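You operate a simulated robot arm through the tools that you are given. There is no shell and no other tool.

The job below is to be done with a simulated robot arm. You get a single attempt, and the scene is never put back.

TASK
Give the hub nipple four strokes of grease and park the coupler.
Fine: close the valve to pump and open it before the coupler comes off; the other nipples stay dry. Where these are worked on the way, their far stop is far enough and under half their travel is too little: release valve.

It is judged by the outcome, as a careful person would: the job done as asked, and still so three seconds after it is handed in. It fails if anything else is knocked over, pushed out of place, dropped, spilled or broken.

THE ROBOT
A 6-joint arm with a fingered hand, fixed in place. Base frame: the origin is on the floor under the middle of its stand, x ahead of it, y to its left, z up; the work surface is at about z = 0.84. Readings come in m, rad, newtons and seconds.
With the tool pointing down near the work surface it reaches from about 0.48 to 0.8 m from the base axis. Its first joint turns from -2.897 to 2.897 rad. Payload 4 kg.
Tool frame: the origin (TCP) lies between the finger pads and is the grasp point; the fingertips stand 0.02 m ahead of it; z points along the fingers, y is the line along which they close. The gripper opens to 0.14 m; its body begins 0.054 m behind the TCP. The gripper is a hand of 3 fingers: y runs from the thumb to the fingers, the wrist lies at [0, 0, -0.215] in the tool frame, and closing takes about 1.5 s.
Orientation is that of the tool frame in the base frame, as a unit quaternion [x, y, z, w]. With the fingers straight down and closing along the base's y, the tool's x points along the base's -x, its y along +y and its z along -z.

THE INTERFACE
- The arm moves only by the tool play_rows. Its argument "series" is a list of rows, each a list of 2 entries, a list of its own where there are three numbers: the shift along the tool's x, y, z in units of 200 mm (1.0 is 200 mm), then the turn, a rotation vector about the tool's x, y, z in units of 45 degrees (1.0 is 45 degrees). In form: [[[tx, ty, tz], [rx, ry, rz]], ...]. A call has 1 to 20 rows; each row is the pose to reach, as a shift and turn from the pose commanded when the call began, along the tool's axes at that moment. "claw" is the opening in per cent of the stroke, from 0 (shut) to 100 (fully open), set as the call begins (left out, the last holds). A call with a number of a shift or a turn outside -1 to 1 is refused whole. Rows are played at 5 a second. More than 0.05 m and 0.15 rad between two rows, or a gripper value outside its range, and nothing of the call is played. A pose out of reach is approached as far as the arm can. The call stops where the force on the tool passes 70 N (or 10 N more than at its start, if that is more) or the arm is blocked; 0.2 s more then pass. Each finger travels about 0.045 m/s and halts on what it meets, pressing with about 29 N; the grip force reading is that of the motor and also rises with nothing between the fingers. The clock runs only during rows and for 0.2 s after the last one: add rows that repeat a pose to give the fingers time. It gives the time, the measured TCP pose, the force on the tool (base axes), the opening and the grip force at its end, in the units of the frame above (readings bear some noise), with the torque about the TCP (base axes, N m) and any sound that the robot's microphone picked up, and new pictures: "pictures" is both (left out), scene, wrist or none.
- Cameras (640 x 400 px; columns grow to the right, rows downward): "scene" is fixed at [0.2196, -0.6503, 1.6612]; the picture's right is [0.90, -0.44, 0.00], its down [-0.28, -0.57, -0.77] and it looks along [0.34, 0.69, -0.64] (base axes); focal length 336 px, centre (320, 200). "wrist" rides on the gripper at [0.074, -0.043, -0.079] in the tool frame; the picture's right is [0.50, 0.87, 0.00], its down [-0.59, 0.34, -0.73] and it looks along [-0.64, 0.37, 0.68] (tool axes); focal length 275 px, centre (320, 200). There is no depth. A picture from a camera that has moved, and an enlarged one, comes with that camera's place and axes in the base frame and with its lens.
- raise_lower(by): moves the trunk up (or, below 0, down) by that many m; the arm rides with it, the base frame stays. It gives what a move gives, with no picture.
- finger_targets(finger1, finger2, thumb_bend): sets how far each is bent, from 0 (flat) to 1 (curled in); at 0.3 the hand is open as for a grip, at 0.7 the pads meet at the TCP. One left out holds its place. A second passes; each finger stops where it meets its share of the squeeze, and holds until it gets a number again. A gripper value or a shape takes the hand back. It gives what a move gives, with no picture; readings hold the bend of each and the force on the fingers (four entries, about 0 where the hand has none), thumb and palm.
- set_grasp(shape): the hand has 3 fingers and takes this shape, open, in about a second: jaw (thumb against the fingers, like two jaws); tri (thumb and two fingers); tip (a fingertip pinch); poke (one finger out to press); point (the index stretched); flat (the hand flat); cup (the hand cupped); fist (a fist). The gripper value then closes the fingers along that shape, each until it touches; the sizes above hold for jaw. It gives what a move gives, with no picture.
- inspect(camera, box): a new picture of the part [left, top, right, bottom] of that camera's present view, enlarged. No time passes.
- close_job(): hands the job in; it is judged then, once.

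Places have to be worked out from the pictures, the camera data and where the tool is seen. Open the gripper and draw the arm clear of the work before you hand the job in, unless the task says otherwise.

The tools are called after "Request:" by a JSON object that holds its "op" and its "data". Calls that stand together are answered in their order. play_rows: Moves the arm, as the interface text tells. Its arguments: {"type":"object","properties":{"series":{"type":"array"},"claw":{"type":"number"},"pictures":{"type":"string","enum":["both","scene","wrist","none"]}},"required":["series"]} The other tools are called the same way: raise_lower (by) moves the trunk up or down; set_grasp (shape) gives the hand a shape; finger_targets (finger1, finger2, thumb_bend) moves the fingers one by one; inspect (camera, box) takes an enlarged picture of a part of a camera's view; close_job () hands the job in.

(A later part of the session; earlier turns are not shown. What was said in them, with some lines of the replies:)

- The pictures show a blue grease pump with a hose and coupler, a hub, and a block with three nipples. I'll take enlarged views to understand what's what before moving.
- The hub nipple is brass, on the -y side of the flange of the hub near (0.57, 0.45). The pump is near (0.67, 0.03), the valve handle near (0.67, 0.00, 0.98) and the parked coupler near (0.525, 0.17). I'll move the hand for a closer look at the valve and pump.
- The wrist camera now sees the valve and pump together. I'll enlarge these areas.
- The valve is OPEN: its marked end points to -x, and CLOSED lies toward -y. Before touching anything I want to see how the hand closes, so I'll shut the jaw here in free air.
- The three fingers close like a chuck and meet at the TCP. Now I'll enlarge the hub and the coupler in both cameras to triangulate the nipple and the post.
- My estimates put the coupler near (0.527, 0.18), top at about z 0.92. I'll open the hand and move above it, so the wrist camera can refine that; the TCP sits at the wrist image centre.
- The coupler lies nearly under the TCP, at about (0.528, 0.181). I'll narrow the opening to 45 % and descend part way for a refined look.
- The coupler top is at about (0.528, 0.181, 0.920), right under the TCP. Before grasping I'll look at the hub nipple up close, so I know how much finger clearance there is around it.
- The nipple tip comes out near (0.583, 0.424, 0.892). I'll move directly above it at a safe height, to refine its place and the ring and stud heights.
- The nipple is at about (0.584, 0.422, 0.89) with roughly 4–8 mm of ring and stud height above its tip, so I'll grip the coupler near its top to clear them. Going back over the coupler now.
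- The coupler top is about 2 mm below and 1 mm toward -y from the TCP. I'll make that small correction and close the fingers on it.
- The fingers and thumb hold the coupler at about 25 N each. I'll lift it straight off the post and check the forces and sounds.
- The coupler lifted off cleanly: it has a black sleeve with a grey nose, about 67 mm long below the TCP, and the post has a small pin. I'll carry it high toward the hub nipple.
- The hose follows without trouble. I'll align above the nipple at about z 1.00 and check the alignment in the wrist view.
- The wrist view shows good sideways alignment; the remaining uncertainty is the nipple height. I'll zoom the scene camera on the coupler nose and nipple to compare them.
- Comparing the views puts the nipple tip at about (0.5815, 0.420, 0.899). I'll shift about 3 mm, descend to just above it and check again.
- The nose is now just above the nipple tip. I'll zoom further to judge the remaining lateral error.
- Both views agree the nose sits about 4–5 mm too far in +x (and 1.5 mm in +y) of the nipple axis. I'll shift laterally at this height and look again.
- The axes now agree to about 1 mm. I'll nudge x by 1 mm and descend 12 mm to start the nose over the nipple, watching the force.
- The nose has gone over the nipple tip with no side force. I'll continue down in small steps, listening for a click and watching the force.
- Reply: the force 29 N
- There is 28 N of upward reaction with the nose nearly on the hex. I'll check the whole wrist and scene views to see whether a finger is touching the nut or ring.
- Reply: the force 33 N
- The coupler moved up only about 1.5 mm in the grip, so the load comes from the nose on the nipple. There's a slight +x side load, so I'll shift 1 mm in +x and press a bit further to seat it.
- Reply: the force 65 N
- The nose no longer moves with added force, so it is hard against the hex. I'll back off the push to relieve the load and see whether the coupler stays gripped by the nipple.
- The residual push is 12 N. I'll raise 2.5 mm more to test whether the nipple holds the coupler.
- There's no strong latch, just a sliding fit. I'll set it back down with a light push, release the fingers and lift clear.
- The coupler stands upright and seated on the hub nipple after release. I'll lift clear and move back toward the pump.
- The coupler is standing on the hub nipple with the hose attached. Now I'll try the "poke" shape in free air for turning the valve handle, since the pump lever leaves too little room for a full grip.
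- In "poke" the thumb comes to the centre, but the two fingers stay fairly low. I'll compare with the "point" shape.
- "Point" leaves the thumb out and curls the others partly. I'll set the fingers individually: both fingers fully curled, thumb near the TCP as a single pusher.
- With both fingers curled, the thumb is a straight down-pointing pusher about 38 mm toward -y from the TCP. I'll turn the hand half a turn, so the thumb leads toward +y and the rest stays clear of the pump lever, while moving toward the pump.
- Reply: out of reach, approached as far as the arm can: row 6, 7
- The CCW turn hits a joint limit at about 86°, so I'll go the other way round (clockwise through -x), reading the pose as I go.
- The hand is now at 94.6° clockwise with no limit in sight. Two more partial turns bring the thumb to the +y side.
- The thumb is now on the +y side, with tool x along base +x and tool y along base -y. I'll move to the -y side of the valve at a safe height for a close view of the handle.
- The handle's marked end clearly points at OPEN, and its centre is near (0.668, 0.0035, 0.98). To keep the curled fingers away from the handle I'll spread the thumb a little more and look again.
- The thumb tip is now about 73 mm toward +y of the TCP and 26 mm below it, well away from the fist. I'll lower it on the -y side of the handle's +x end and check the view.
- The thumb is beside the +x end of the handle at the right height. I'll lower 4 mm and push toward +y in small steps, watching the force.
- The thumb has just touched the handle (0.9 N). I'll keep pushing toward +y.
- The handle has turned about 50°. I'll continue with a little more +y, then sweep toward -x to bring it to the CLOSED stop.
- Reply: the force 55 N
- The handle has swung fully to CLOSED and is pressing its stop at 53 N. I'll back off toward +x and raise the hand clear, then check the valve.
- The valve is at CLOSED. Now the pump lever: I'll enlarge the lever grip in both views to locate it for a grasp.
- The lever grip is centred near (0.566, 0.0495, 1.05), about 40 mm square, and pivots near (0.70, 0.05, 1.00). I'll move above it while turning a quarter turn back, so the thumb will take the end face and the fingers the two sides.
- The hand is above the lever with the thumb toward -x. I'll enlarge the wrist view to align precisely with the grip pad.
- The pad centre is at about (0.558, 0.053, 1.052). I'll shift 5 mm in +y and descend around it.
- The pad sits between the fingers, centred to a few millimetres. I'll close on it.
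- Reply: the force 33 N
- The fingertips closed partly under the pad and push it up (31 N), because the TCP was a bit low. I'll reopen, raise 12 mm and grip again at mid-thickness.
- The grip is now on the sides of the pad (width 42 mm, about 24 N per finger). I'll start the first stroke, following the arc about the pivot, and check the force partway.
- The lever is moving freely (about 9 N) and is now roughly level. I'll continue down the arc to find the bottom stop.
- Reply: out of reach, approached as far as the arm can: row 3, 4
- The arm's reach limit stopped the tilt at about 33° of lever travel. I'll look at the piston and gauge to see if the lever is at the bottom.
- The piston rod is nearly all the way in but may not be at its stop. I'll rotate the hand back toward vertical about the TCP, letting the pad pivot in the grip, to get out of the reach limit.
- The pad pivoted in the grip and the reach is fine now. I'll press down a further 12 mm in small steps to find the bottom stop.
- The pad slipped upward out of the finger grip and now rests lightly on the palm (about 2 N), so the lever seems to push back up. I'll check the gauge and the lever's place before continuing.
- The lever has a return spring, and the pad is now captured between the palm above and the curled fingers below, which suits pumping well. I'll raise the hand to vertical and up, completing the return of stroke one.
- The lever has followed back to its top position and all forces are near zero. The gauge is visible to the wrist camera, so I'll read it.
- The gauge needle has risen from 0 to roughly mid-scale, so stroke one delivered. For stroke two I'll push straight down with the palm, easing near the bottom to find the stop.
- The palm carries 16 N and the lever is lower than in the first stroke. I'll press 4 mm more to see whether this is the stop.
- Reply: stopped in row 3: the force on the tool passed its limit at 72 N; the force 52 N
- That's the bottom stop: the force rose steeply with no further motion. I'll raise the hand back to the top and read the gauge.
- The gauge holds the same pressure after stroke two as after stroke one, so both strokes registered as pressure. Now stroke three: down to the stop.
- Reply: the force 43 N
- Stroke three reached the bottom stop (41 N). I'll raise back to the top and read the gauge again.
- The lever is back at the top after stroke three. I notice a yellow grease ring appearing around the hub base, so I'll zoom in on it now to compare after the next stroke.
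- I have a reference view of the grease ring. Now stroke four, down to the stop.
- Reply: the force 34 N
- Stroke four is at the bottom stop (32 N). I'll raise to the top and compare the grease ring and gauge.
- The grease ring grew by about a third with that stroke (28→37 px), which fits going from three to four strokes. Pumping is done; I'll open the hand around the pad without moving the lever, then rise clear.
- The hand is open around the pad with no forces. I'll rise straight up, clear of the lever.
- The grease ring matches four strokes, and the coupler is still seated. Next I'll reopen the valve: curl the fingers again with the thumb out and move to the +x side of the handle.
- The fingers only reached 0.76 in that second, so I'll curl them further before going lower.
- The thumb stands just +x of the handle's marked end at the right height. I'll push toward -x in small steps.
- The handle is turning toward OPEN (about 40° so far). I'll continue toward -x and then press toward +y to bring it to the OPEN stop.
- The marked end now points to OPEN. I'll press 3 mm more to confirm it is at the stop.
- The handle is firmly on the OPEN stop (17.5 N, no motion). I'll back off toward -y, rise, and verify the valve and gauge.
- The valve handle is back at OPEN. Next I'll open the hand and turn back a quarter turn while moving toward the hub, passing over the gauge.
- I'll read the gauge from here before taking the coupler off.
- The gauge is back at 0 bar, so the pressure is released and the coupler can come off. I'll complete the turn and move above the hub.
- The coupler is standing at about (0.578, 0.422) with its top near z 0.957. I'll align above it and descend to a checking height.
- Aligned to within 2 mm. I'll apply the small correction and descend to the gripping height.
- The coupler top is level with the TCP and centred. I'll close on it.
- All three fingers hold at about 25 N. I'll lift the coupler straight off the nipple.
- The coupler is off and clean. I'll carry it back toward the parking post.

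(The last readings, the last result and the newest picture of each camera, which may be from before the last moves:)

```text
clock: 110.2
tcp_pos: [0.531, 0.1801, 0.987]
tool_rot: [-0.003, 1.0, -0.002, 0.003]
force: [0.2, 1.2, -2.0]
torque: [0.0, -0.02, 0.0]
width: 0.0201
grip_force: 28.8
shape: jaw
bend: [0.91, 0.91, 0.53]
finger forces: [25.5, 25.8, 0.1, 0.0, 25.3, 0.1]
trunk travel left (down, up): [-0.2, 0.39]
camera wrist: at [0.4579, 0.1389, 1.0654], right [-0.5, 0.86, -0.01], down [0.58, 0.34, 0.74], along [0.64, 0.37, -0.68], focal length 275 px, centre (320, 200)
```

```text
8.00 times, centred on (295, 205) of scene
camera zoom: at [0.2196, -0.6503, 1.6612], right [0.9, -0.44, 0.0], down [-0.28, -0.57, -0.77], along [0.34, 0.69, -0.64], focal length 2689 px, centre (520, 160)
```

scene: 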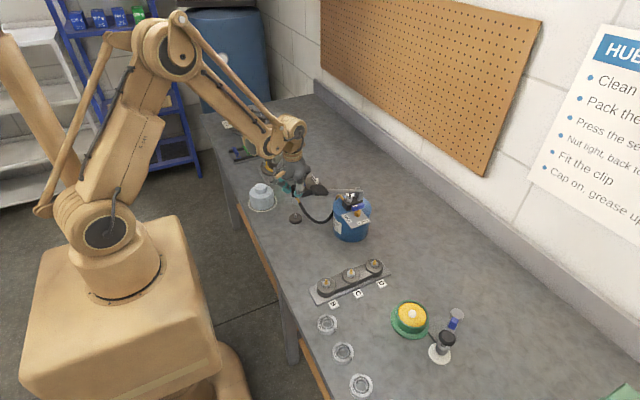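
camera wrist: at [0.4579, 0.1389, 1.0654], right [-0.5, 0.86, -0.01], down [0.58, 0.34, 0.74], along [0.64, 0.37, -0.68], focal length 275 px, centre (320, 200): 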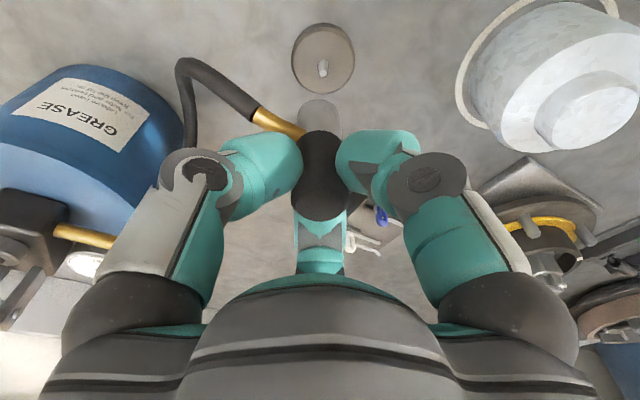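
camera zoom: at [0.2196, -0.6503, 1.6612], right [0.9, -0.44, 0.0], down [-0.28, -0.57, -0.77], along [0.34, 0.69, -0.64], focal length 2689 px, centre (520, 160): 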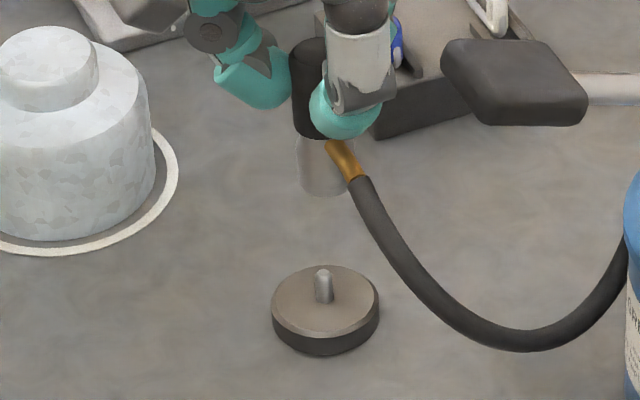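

The coupler is above the post, and comparing with the lift-off view it needs about -1.6 mm in x and +1.2 mm in y. I'll apply that, descend to just above the pin and check.

Request:
{"op": "play_rows", "data": {"series": [[[0.008, 0.006, 0.05], [0, 0, 0]], [[0.008, 0.006, 0.12], [0, 0, 0]], [[0.008, 0.006, 0.18], [0, 0, 0]], [[0.008, 0.006, 0.18], [0, 0, 0]]], "pictures": "none"}}

Request:
{"op": "inspect", "data": {"camera": "wrist", "box": [280, 60, 360, 140]}}

Request:
{"op": "inspect", "data": {"camera": "scene", "box": [280, 200, 312, 226]}}

```text
clock: 111.2
tcp_pos: [0.5288, 0.1809, 0.9493]
tool_rot: [-0.003, 1.0, -0.002, 0.002]
force: [0.1, -0.1, -1.6]
torque: [0.0, 0.0, -0.03]
width: 0.0202
grip_force: 29.5
shape: jaw
bend: [0.91, 0.91, 0.53]
finger forces: [25.6, 25.9, 0.0, 0.0, 25.2, 0.0]
trunk travel left (down, up): [-0.2, 0.39]
```

```text
5.00 times, centred on (320, 100) of wrist
camera zoom: at [0.4558, 0.1403, 1.029], right [-0.5, 0.86, -0.01], down [0.58, 0.34, 0.74], along [0.64, 0.37, -0.68], focal length 1376 px, centre (320, 700)
```

zoom: 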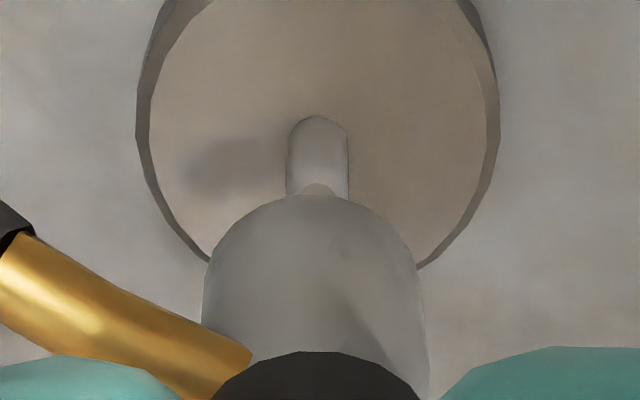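

```text
15.38 times, centred on (296, 213) of scene
camera zoom: at [0.2196, -0.6503, 1.6612], right [0.9, -0.44, 0.0], down [-0.28, -0.57, -0.77], along [0.34, 0.69, -0.64], focal length 5171 px, centre (689, 0)
```

zoom: 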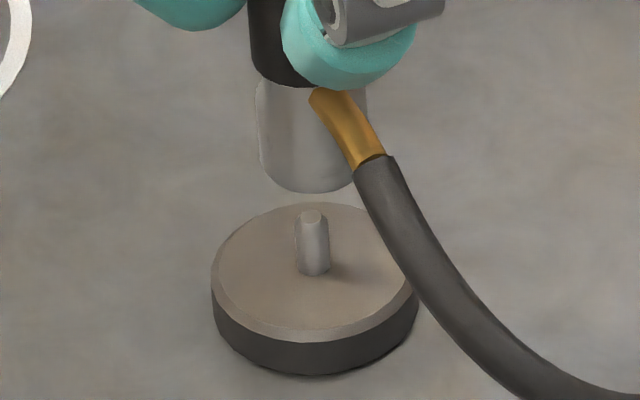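

Both views now show the nose over the pin within about 1 mm, with 15 mm to go to the pin top. I'll make a last small shift and lower it over the pin slowly.

Request:
{"op": "play_rows", "data": {"series": [[[0.003, -0.002, 0.03], [0, 0, 0]], [[0.003, -0.002, 0.06], [0, 0, 0]], [[0.003, -0.002, 0.08], [0, 0, 0]], [[0.003, -0.002, 0.1], [0, 0, 0]], [[0.003, -0.002, 0.1], [0, 0, 0]]], "pictures": "none"}}

Request:
{"op": "inspect", "data": {"camera": "scene", "box": [280, 200, 312, 226]}}

Request:
{"op": "inspect", "data": {"camera": "wrist", "box": [280, 60, 360, 140]}}

```text
clock: 112.4
tcp_pos: [0.53, 0.1809, 0.9298]
tool_rot: [-0.004, 1.0, -0.002, 0.003]
force: [0.5, 0.4, -0.8]
torque: [0.0, 0.01, 0.03]
width: 0.0201
grip_force: 29.4
shape: jaw
bend: [0.91, 0.91, 0.53]
finger forces: [25.7, 25.9, 0.1, 0.1, 25.1, 0.1]
trunk travel left (down, up): [-0.2, 0.39]
```

```text
15.38 times, centred on (296, 213) of scene
camera zoom: at [0.2196, -0.6503, 1.6612], right [0.9, -0.44, 0.0], down [-0.28, -0.57, -0.77], along [0.34, 0.69, -0.64], focal length 5171 px, centre (689, 0)
```

zoom: 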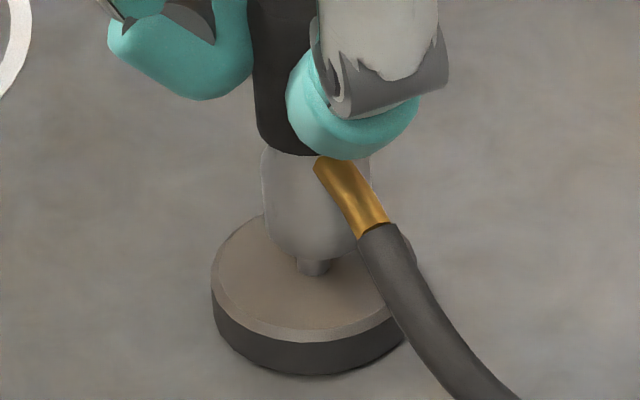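

```text
5.00 times, centred on (320, 100) of wrist
camera zoom: at [0.4555, 0.1394, 1.0097], right [-0.5, 0.86, -0.01], down [0.58, 0.34, 0.74], along [0.64, 0.37, -0.68], focal length 1376 px, centre (320, 700)
```

zoom: 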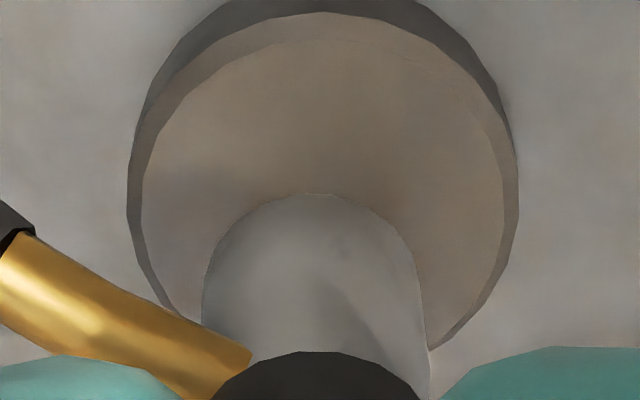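

The pin is inside the nose and there is no side load. I'll lower the last part until it seats on the disc.

Request:
{"op": "play_rows", "data": {"series": [[[0, 0, 0.015], [0, 0, 0]], [[0, 0, 0.03], [0, 0, 0]], [[0, 0, 0.04], [0, 0, 0]], [[0, 0, 0.047], [0, 0, 0]], [[0, 0, 0.047], [0, 0, 0]]], "pictures": "none"}}

Request:
{"op": "inspect", "data": {"camera": "scene", "box": [280, 200, 312, 226]}}

```text
clock: 113.6
tcp_pos: [0.5295, 0.182, 0.9202]
tool_rot: [-0.003, 1.0, -0.002, 0.003]
force: [0.4, -1.8, -1.1]
torque: [-0.03, -0.04, 0.0]
width: 0.0199
grip_force: 28.8
shape: jaw
bend: [0.91, 0.91, 0.53]
finger forces: [25.6, 25.9, 0.1, 0.1, 25.2, 0.0]
trunk travel left (down, up): [-0.2, 0.39]
```

```text
15.38 times, centred on (296, 213) of scene
camera zoom: at [0.2196, -0.6503, 1.6612], right [0.9, -0.44, 0.0], down [-0.28, -0.57, -0.77], along [0.34, 0.69, -0.64], focal length 5171 px, centre (689, 0)
```

zoom: 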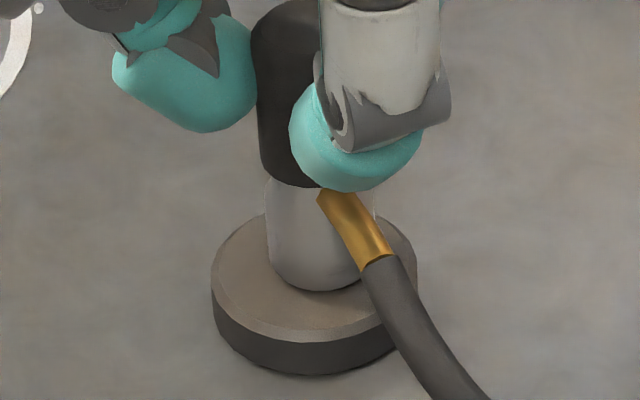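

About 3 mm remain. I'll ease down in 1 mm steps until it contacts the disc.

Request:
{"op": "play_rows", "data": {"series": [[[0, 0, 0.006], [0, 0, 0]], [[0, 0, 0.012], [0, 0, 0]], [[0, 0, 0.016], [0, 0, 0]], [[0, 0, 0.016], [0, 0, 0]]], "pictures": "none"}}

Request:
{"op": "inspect", "data": {"camera": "scene", "box": [280, 200, 312, 226]}}

```text
clock: 114.6
tcp_pos: [0.5292, 0.1798, 0.9198]
tool_rot: [-0.002, 1.0, -0.002, 0.003]
force: [4.4, 0.7, 17.7]
torque: [0.09, -0.08, -0.01]
width: 0.0201
grip_force: 29.2
shape: jaw
bend: [0.91, 0.91, 0.53]
finger forces: [29.0, 30.7, 0.0, 0.1, 29.0, 0.0]
trunk travel left (down, up): [-0.2, 0.39]
```

```text
15.38 times, centred on (296, 213) of scene
camera zoom: at [0.2196, -0.6503, 1.6612], right [0.9, -0.44, 0.0], down [-0.28, -0.57, -0.77], along [0.34, 0.69, -0.64], focal length 5171 px, centre (689, 0)
```

zoom: 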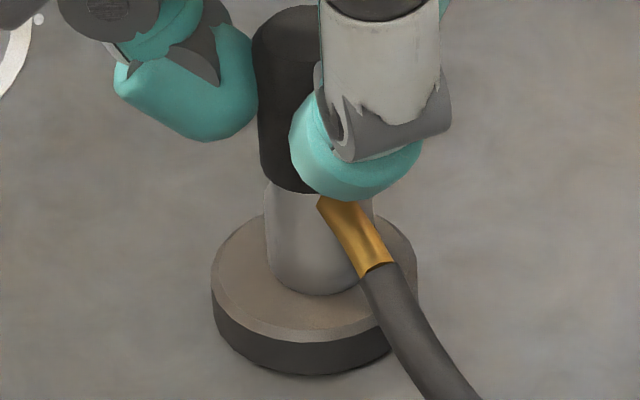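

The coupler is seated on the disc (17.7 N, same height as at the start). I'll relieve the push, release and check that it stands.

Request:
{"op": "play_rows", "data": {"series": [[[0, 0, -0.006], [0, 0, 0]], [[0, 0, -0.006], [0, 0, 0]]], "pictures": "none"}}

Request:
{"op": "play_rows", "data": {"series": [[[0, 0, 0], [0, 0, 0]], [[0, 0, 0], [0, 0, 0]], [[0, 0, 0], [0, 0, 0]], [[0, 0, 0], [0, 0, 0]], [[0, 0, 0], [0, 0, 0]]], "claw": 50}}

Request:
{"op": "inspect", "data": {"camera": "scene", "box": [270, 180, 330, 235]}}

Request:
{"op": "inspect", "data": {"camera": "wrist", "box": [230, 40, 410, 230]}}

```text
clock: 115.2
tcp_pos: [0.5296, 0.1804, 0.9192]
tool_rot: [-0.003, 1.0, -0.002, 0.003]
force: [1.0, 0.3, 4.2]
torque: [0.07, -0.02, -0.04]
width: 0.0206
grip_force: 28.6
shape: jaw
bend: [0.91, 0.91, 0.53]
finger forces: [28.5, 28.7, 0.0, 0.0, 27.7, 0.0]
trunk travel left (down, up): [-0.2, 0.39]
```

```text
clock: 116.4
tcp_pos: [0.5298, 0.1805, 0.9184]
tool_rot: [-0.003, 1.0, -0.002, 0.002]
force: [-0.1, -0.2, -0.1]
torque: [0.01, 0.05, -0.03]
width: 0.0697
grip_force: 0.0
shape: jaw
bend: [0.34, 0.34, 0.33]
finger forces: [0.0, 0.0, 0.0, 0.0, 0.1, 0.0]
trunk travel left (down, up): [-0.2, 0.39]
camera wrist: at [0.4559, 0.1391, 0.9983], right [-0.5, 0.86, -0.01], down [0.58, 0.34, 0.74], along [0.64, 0.37, -0.68], focal length 275 px, centre (320, 200)
```

scene: 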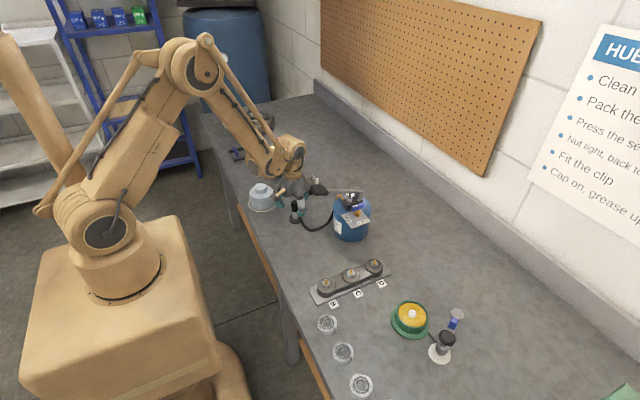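
wrist: 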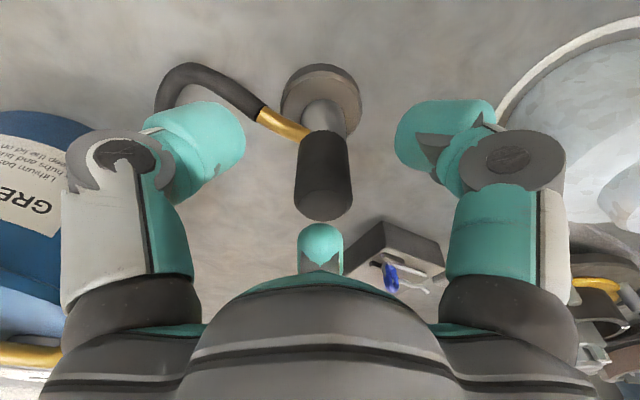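

```text
7.27 times, centred on (300, 208) of scene
camera zoom: at [0.2196, -0.6503, 1.6612], right [0.9, -0.44, 0.0], down [-0.28, -0.57, -0.77], along [0.34, 0.69, -0.64], focal length 2445 px, centre (466, 146)
```

zoom: 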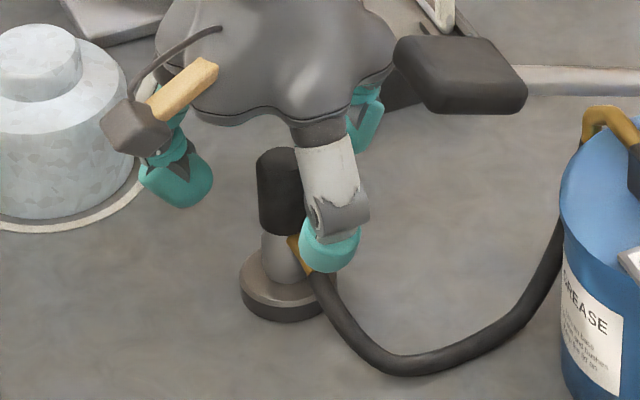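

```text
2.11 times, centred on (320, 135) of wrist
camera zoom: at [0.4559, 0.1391, 0.9983], right [-0.5, 0.86, -0.01], down [0.58, 0.34, 0.74], along [0.64, 0.37, -0.68], focal length 580 px, centre (320, 337)
```

zoom: 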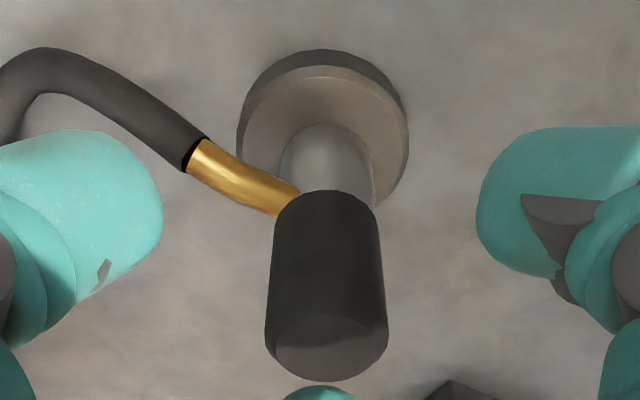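

The coupler stands upright on its post, released. I'll raise the hand straight up and draw the arm clear.

Request:
{"op": "play_rows", "data": {"series": [[[0, 0, -0.1], [0, 0, 0]], [[0, 0, -0.25], [0, 0, 0]], [[0, 0, -0.45], [0, 0, 0]], [[0, 0, -0.65], [0, 0, 0]], [[0, 0, -0.85], [0, 0, 0]], [[0, 0, -1.0], [0, 0, 0]], [[0, 0, -1.0], [0, 0, 0]]], "pictures": "none"}}

Request:
{"op": "play_rows", "data": {"series": [[[0.1, -0.05, -0.15], [0, 0, 0]], [[0.25, -0.1, -0.3], [0, 0, 0]], [[0.4, -0.15, -0.45], [0, 0, 0]], [[0.46, -0.22, -0.6], [0, 0, 0]], [[0.46, -0.22, -0.65], [0, 0, 0]], [[0.46, -0.22, -0.65], [0, 0, 0]]], "claw": 100}}

Request:
{"op": "inspect", "data": {"camera": "scene", "box": [220, 90, 400, 260]}}

Request:
{"op": "inspect", "data": {"camera": "scene", "box": [270, 180, 390, 250]}}

Request:
{"op": "inspect", "data": {"camera": "wrist", "box": [140, 20, 480, 230]}}

```text
clock: 118.0
tcp_pos: [0.5306, 0.1799, 1.1205]
tool_rot: [-0.003, 1.0, -0.001, 0.002]
force: [-0.5, 0.7, -0.6]
torque: [0.0, 0.0, -0.02]
width: 0.0697
grip_force: 0.1
shape: jaw
bend: [0.34, 0.34, 0.33]
finger forces: [0.0, 0.1, 0.0, 0.0, 0.0, 0.0]
trunk travel left (down, up): [-0.2, 0.39]
```

```text
clock: 119.4
tcp_pos: [0.4359, 0.1375, 1.2493]
tool_rot: [-0.003, 1.0, -0.002, 0.003]
force: [-0.4, -0.2, -0.6]
torque: [-0.02, -0.05, 0.03]
width: 0.14
grip_force: 0.0
shape: jaw
bend: [0.3, 0.3, 0.3]
finger forces: [0.1, 0.0, 0.0, 0.1, 0.0, 0.0]
trunk travel left (down, up): [-0.2, 0.39]
camera wrist: at [0.3624, 0.096, 1.3284], right [-0.5, 0.86, -0.01], down [0.58, 0.34, 0.74], along [0.64, 0.37, -0.68], focal length 275 px, centre (320, 200)
```

scene: 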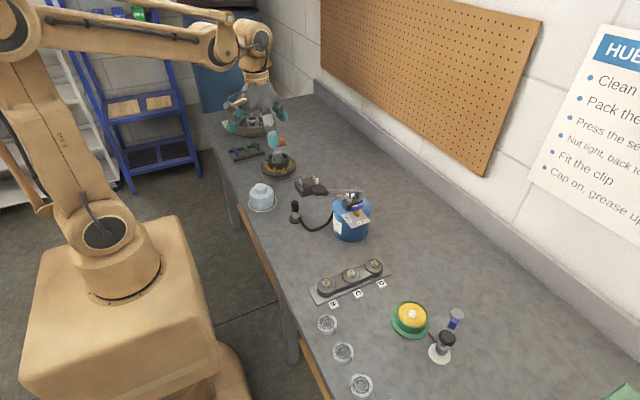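
wrist: 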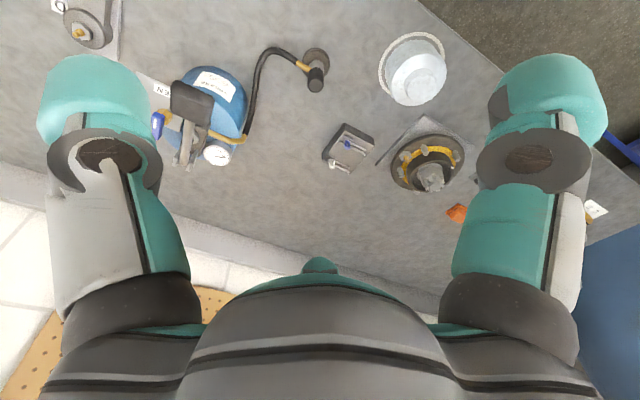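

```text
2.35 times, centred on (310, 175) of scene
camera zoom: at [0.2196, -0.6503, 1.6612], right [0.9, -0.44, 0.0], down [-0.28, -0.57, -0.77], along [0.34, 0.69, -0.64], focal length 791 px, centre (344, 259)
```

zoom: 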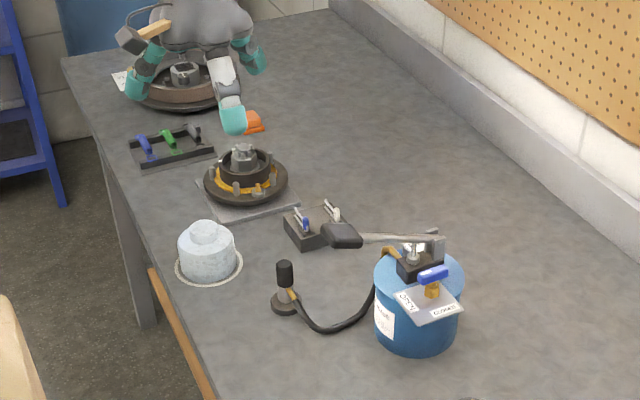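

```text
5.33 times, centred on (330, 215) of scene
camera zoom: at [0.2196, -0.6503, 1.6612], right [0.9, -0.44, 0.0], down [-0.28, -0.57, -0.77], along [0.34, 0.69, -0.64], focal length 1793 px, centre (267, 120)
```

zoom: 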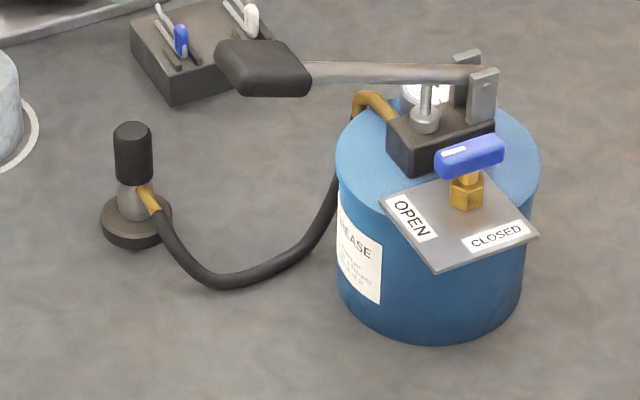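

```text
1.88 times, centred on (310, 125) of wrist
camera zoom: at [0.3624, 0.096, 1.3284], right [-0.5, 0.86, -0.01], down [0.58, 0.34, 0.74], along [0.64, 0.37, -0.68], focal length 518 px, centre (339, 341)
```

zoom: 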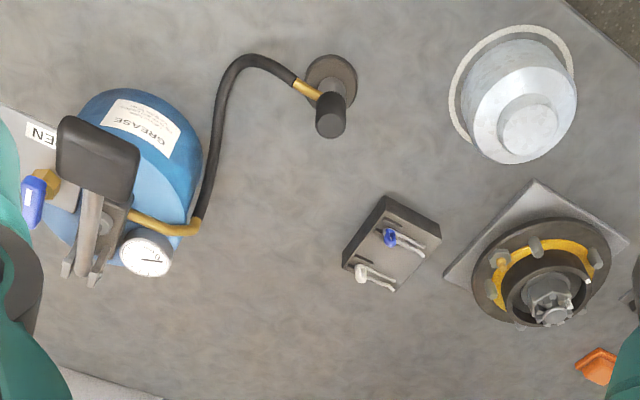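

Everything matches the start, except for the grease ring on the hub. I'll zoom on the hub once more, to check the ring size against the stroke count.

Request:
{"op": "inspect", "data": {"camera": "scene", "box": [258, 148, 298, 178]}}

Request:
{"op": "inspect", "data": {"camera": "scene", "box": [264, 160, 290, 178]}}

Request:
{"op": "inspect", "data": {"camera": "scene", "box": [290, 240, 490, 400]}}

```text
13.33 times, centred on (278, 163) of scene
camera zoom: at [0.2196, -0.6503, 1.6612], right [0.9, -0.44, 0.0], down [-0.28, -0.57, -0.77], along [0.34, 0.69, -0.64], focal length 4482 px, centre (880, 693)
```

zoom: 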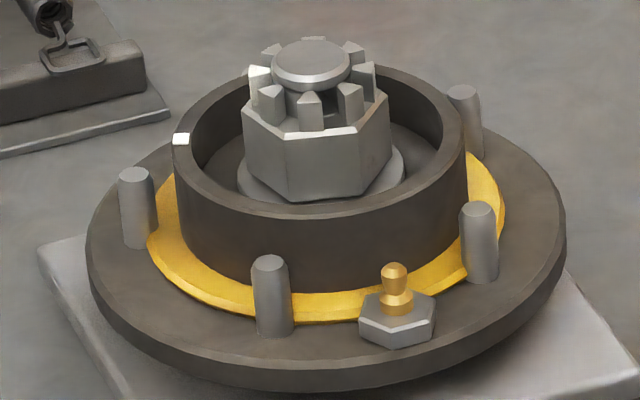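

```text
16.00 times, centred on (277, 169) of scene
camera zoom: at [0.2196, -0.6503, 1.6612], right [0.9, -0.44, 0.0], down [-0.28, -0.57, -0.77], along [0.34, 0.69, -0.64], focal length 5378 px, centre (1008, 696)
```

zoom: 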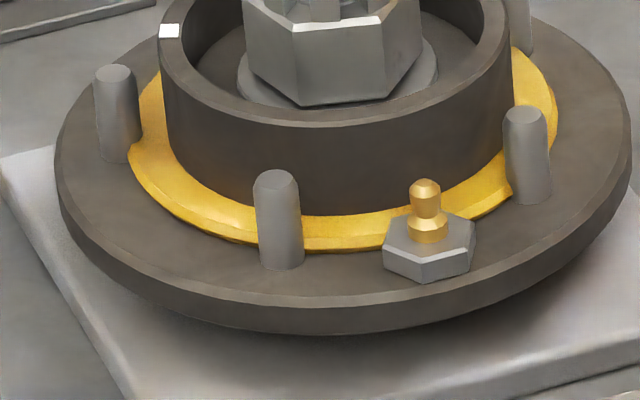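

```text
2.50 times, centred on (390, 320) of scene
camera zoom: at [0.2196, -0.6503, 1.6612], right [0.9, -0.44, 0.0], down [-0.28, -0.57, -0.77], along [0.34, 0.69, -0.64], focal length 840 px, centre (145, -100)
```

zoom: 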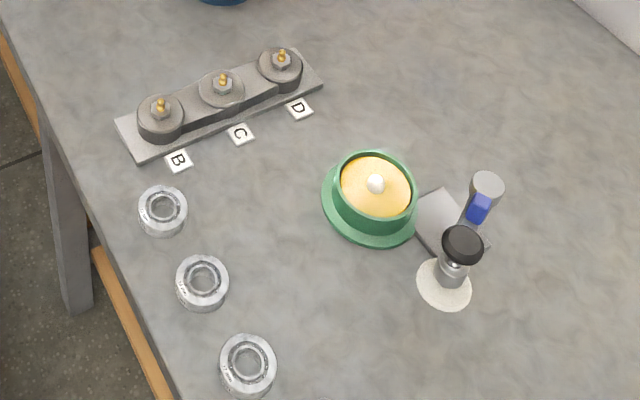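

The grease ring measures about 53.7 mm radius after stroke three and 55.9 mm now, against the hub ring's 46 mm. That fits equal growth over exactly four strokes. The valve is open with the gauge at 0, the coupler is parked, the B, C and D nipples are untouched, nothing else has moved and the arm is clear with the hand open, so I'm handing in the job.

Request:
{"op": "close_job", "data": {}}

```text
The job is handed in.
```

The hub nipple has had its four strokes of grease, the coupler is back on its post, and the job is handed in. I don't have the judge's result.

- **Valve:** I closed it to the far stop before pumping and opened it to the other stop afterwards. The gauge read 0 bar before the coupler came off.
- **Strokes:** The lever pad slipped in my grip during the first stroke, which reached about 90% of the travel; the other three went to the bottom stop. I count the first one because the gauge needle held the same position after each stroke. The size of the grease ring on the hub also fits four strokes.
- **Other nipples:** B, C and D were not touched and look dry.
- **Surroundings:** Everything else is where it was at the start, the pump lever is back at its top position, and the arm is drawn clear with the hand open.
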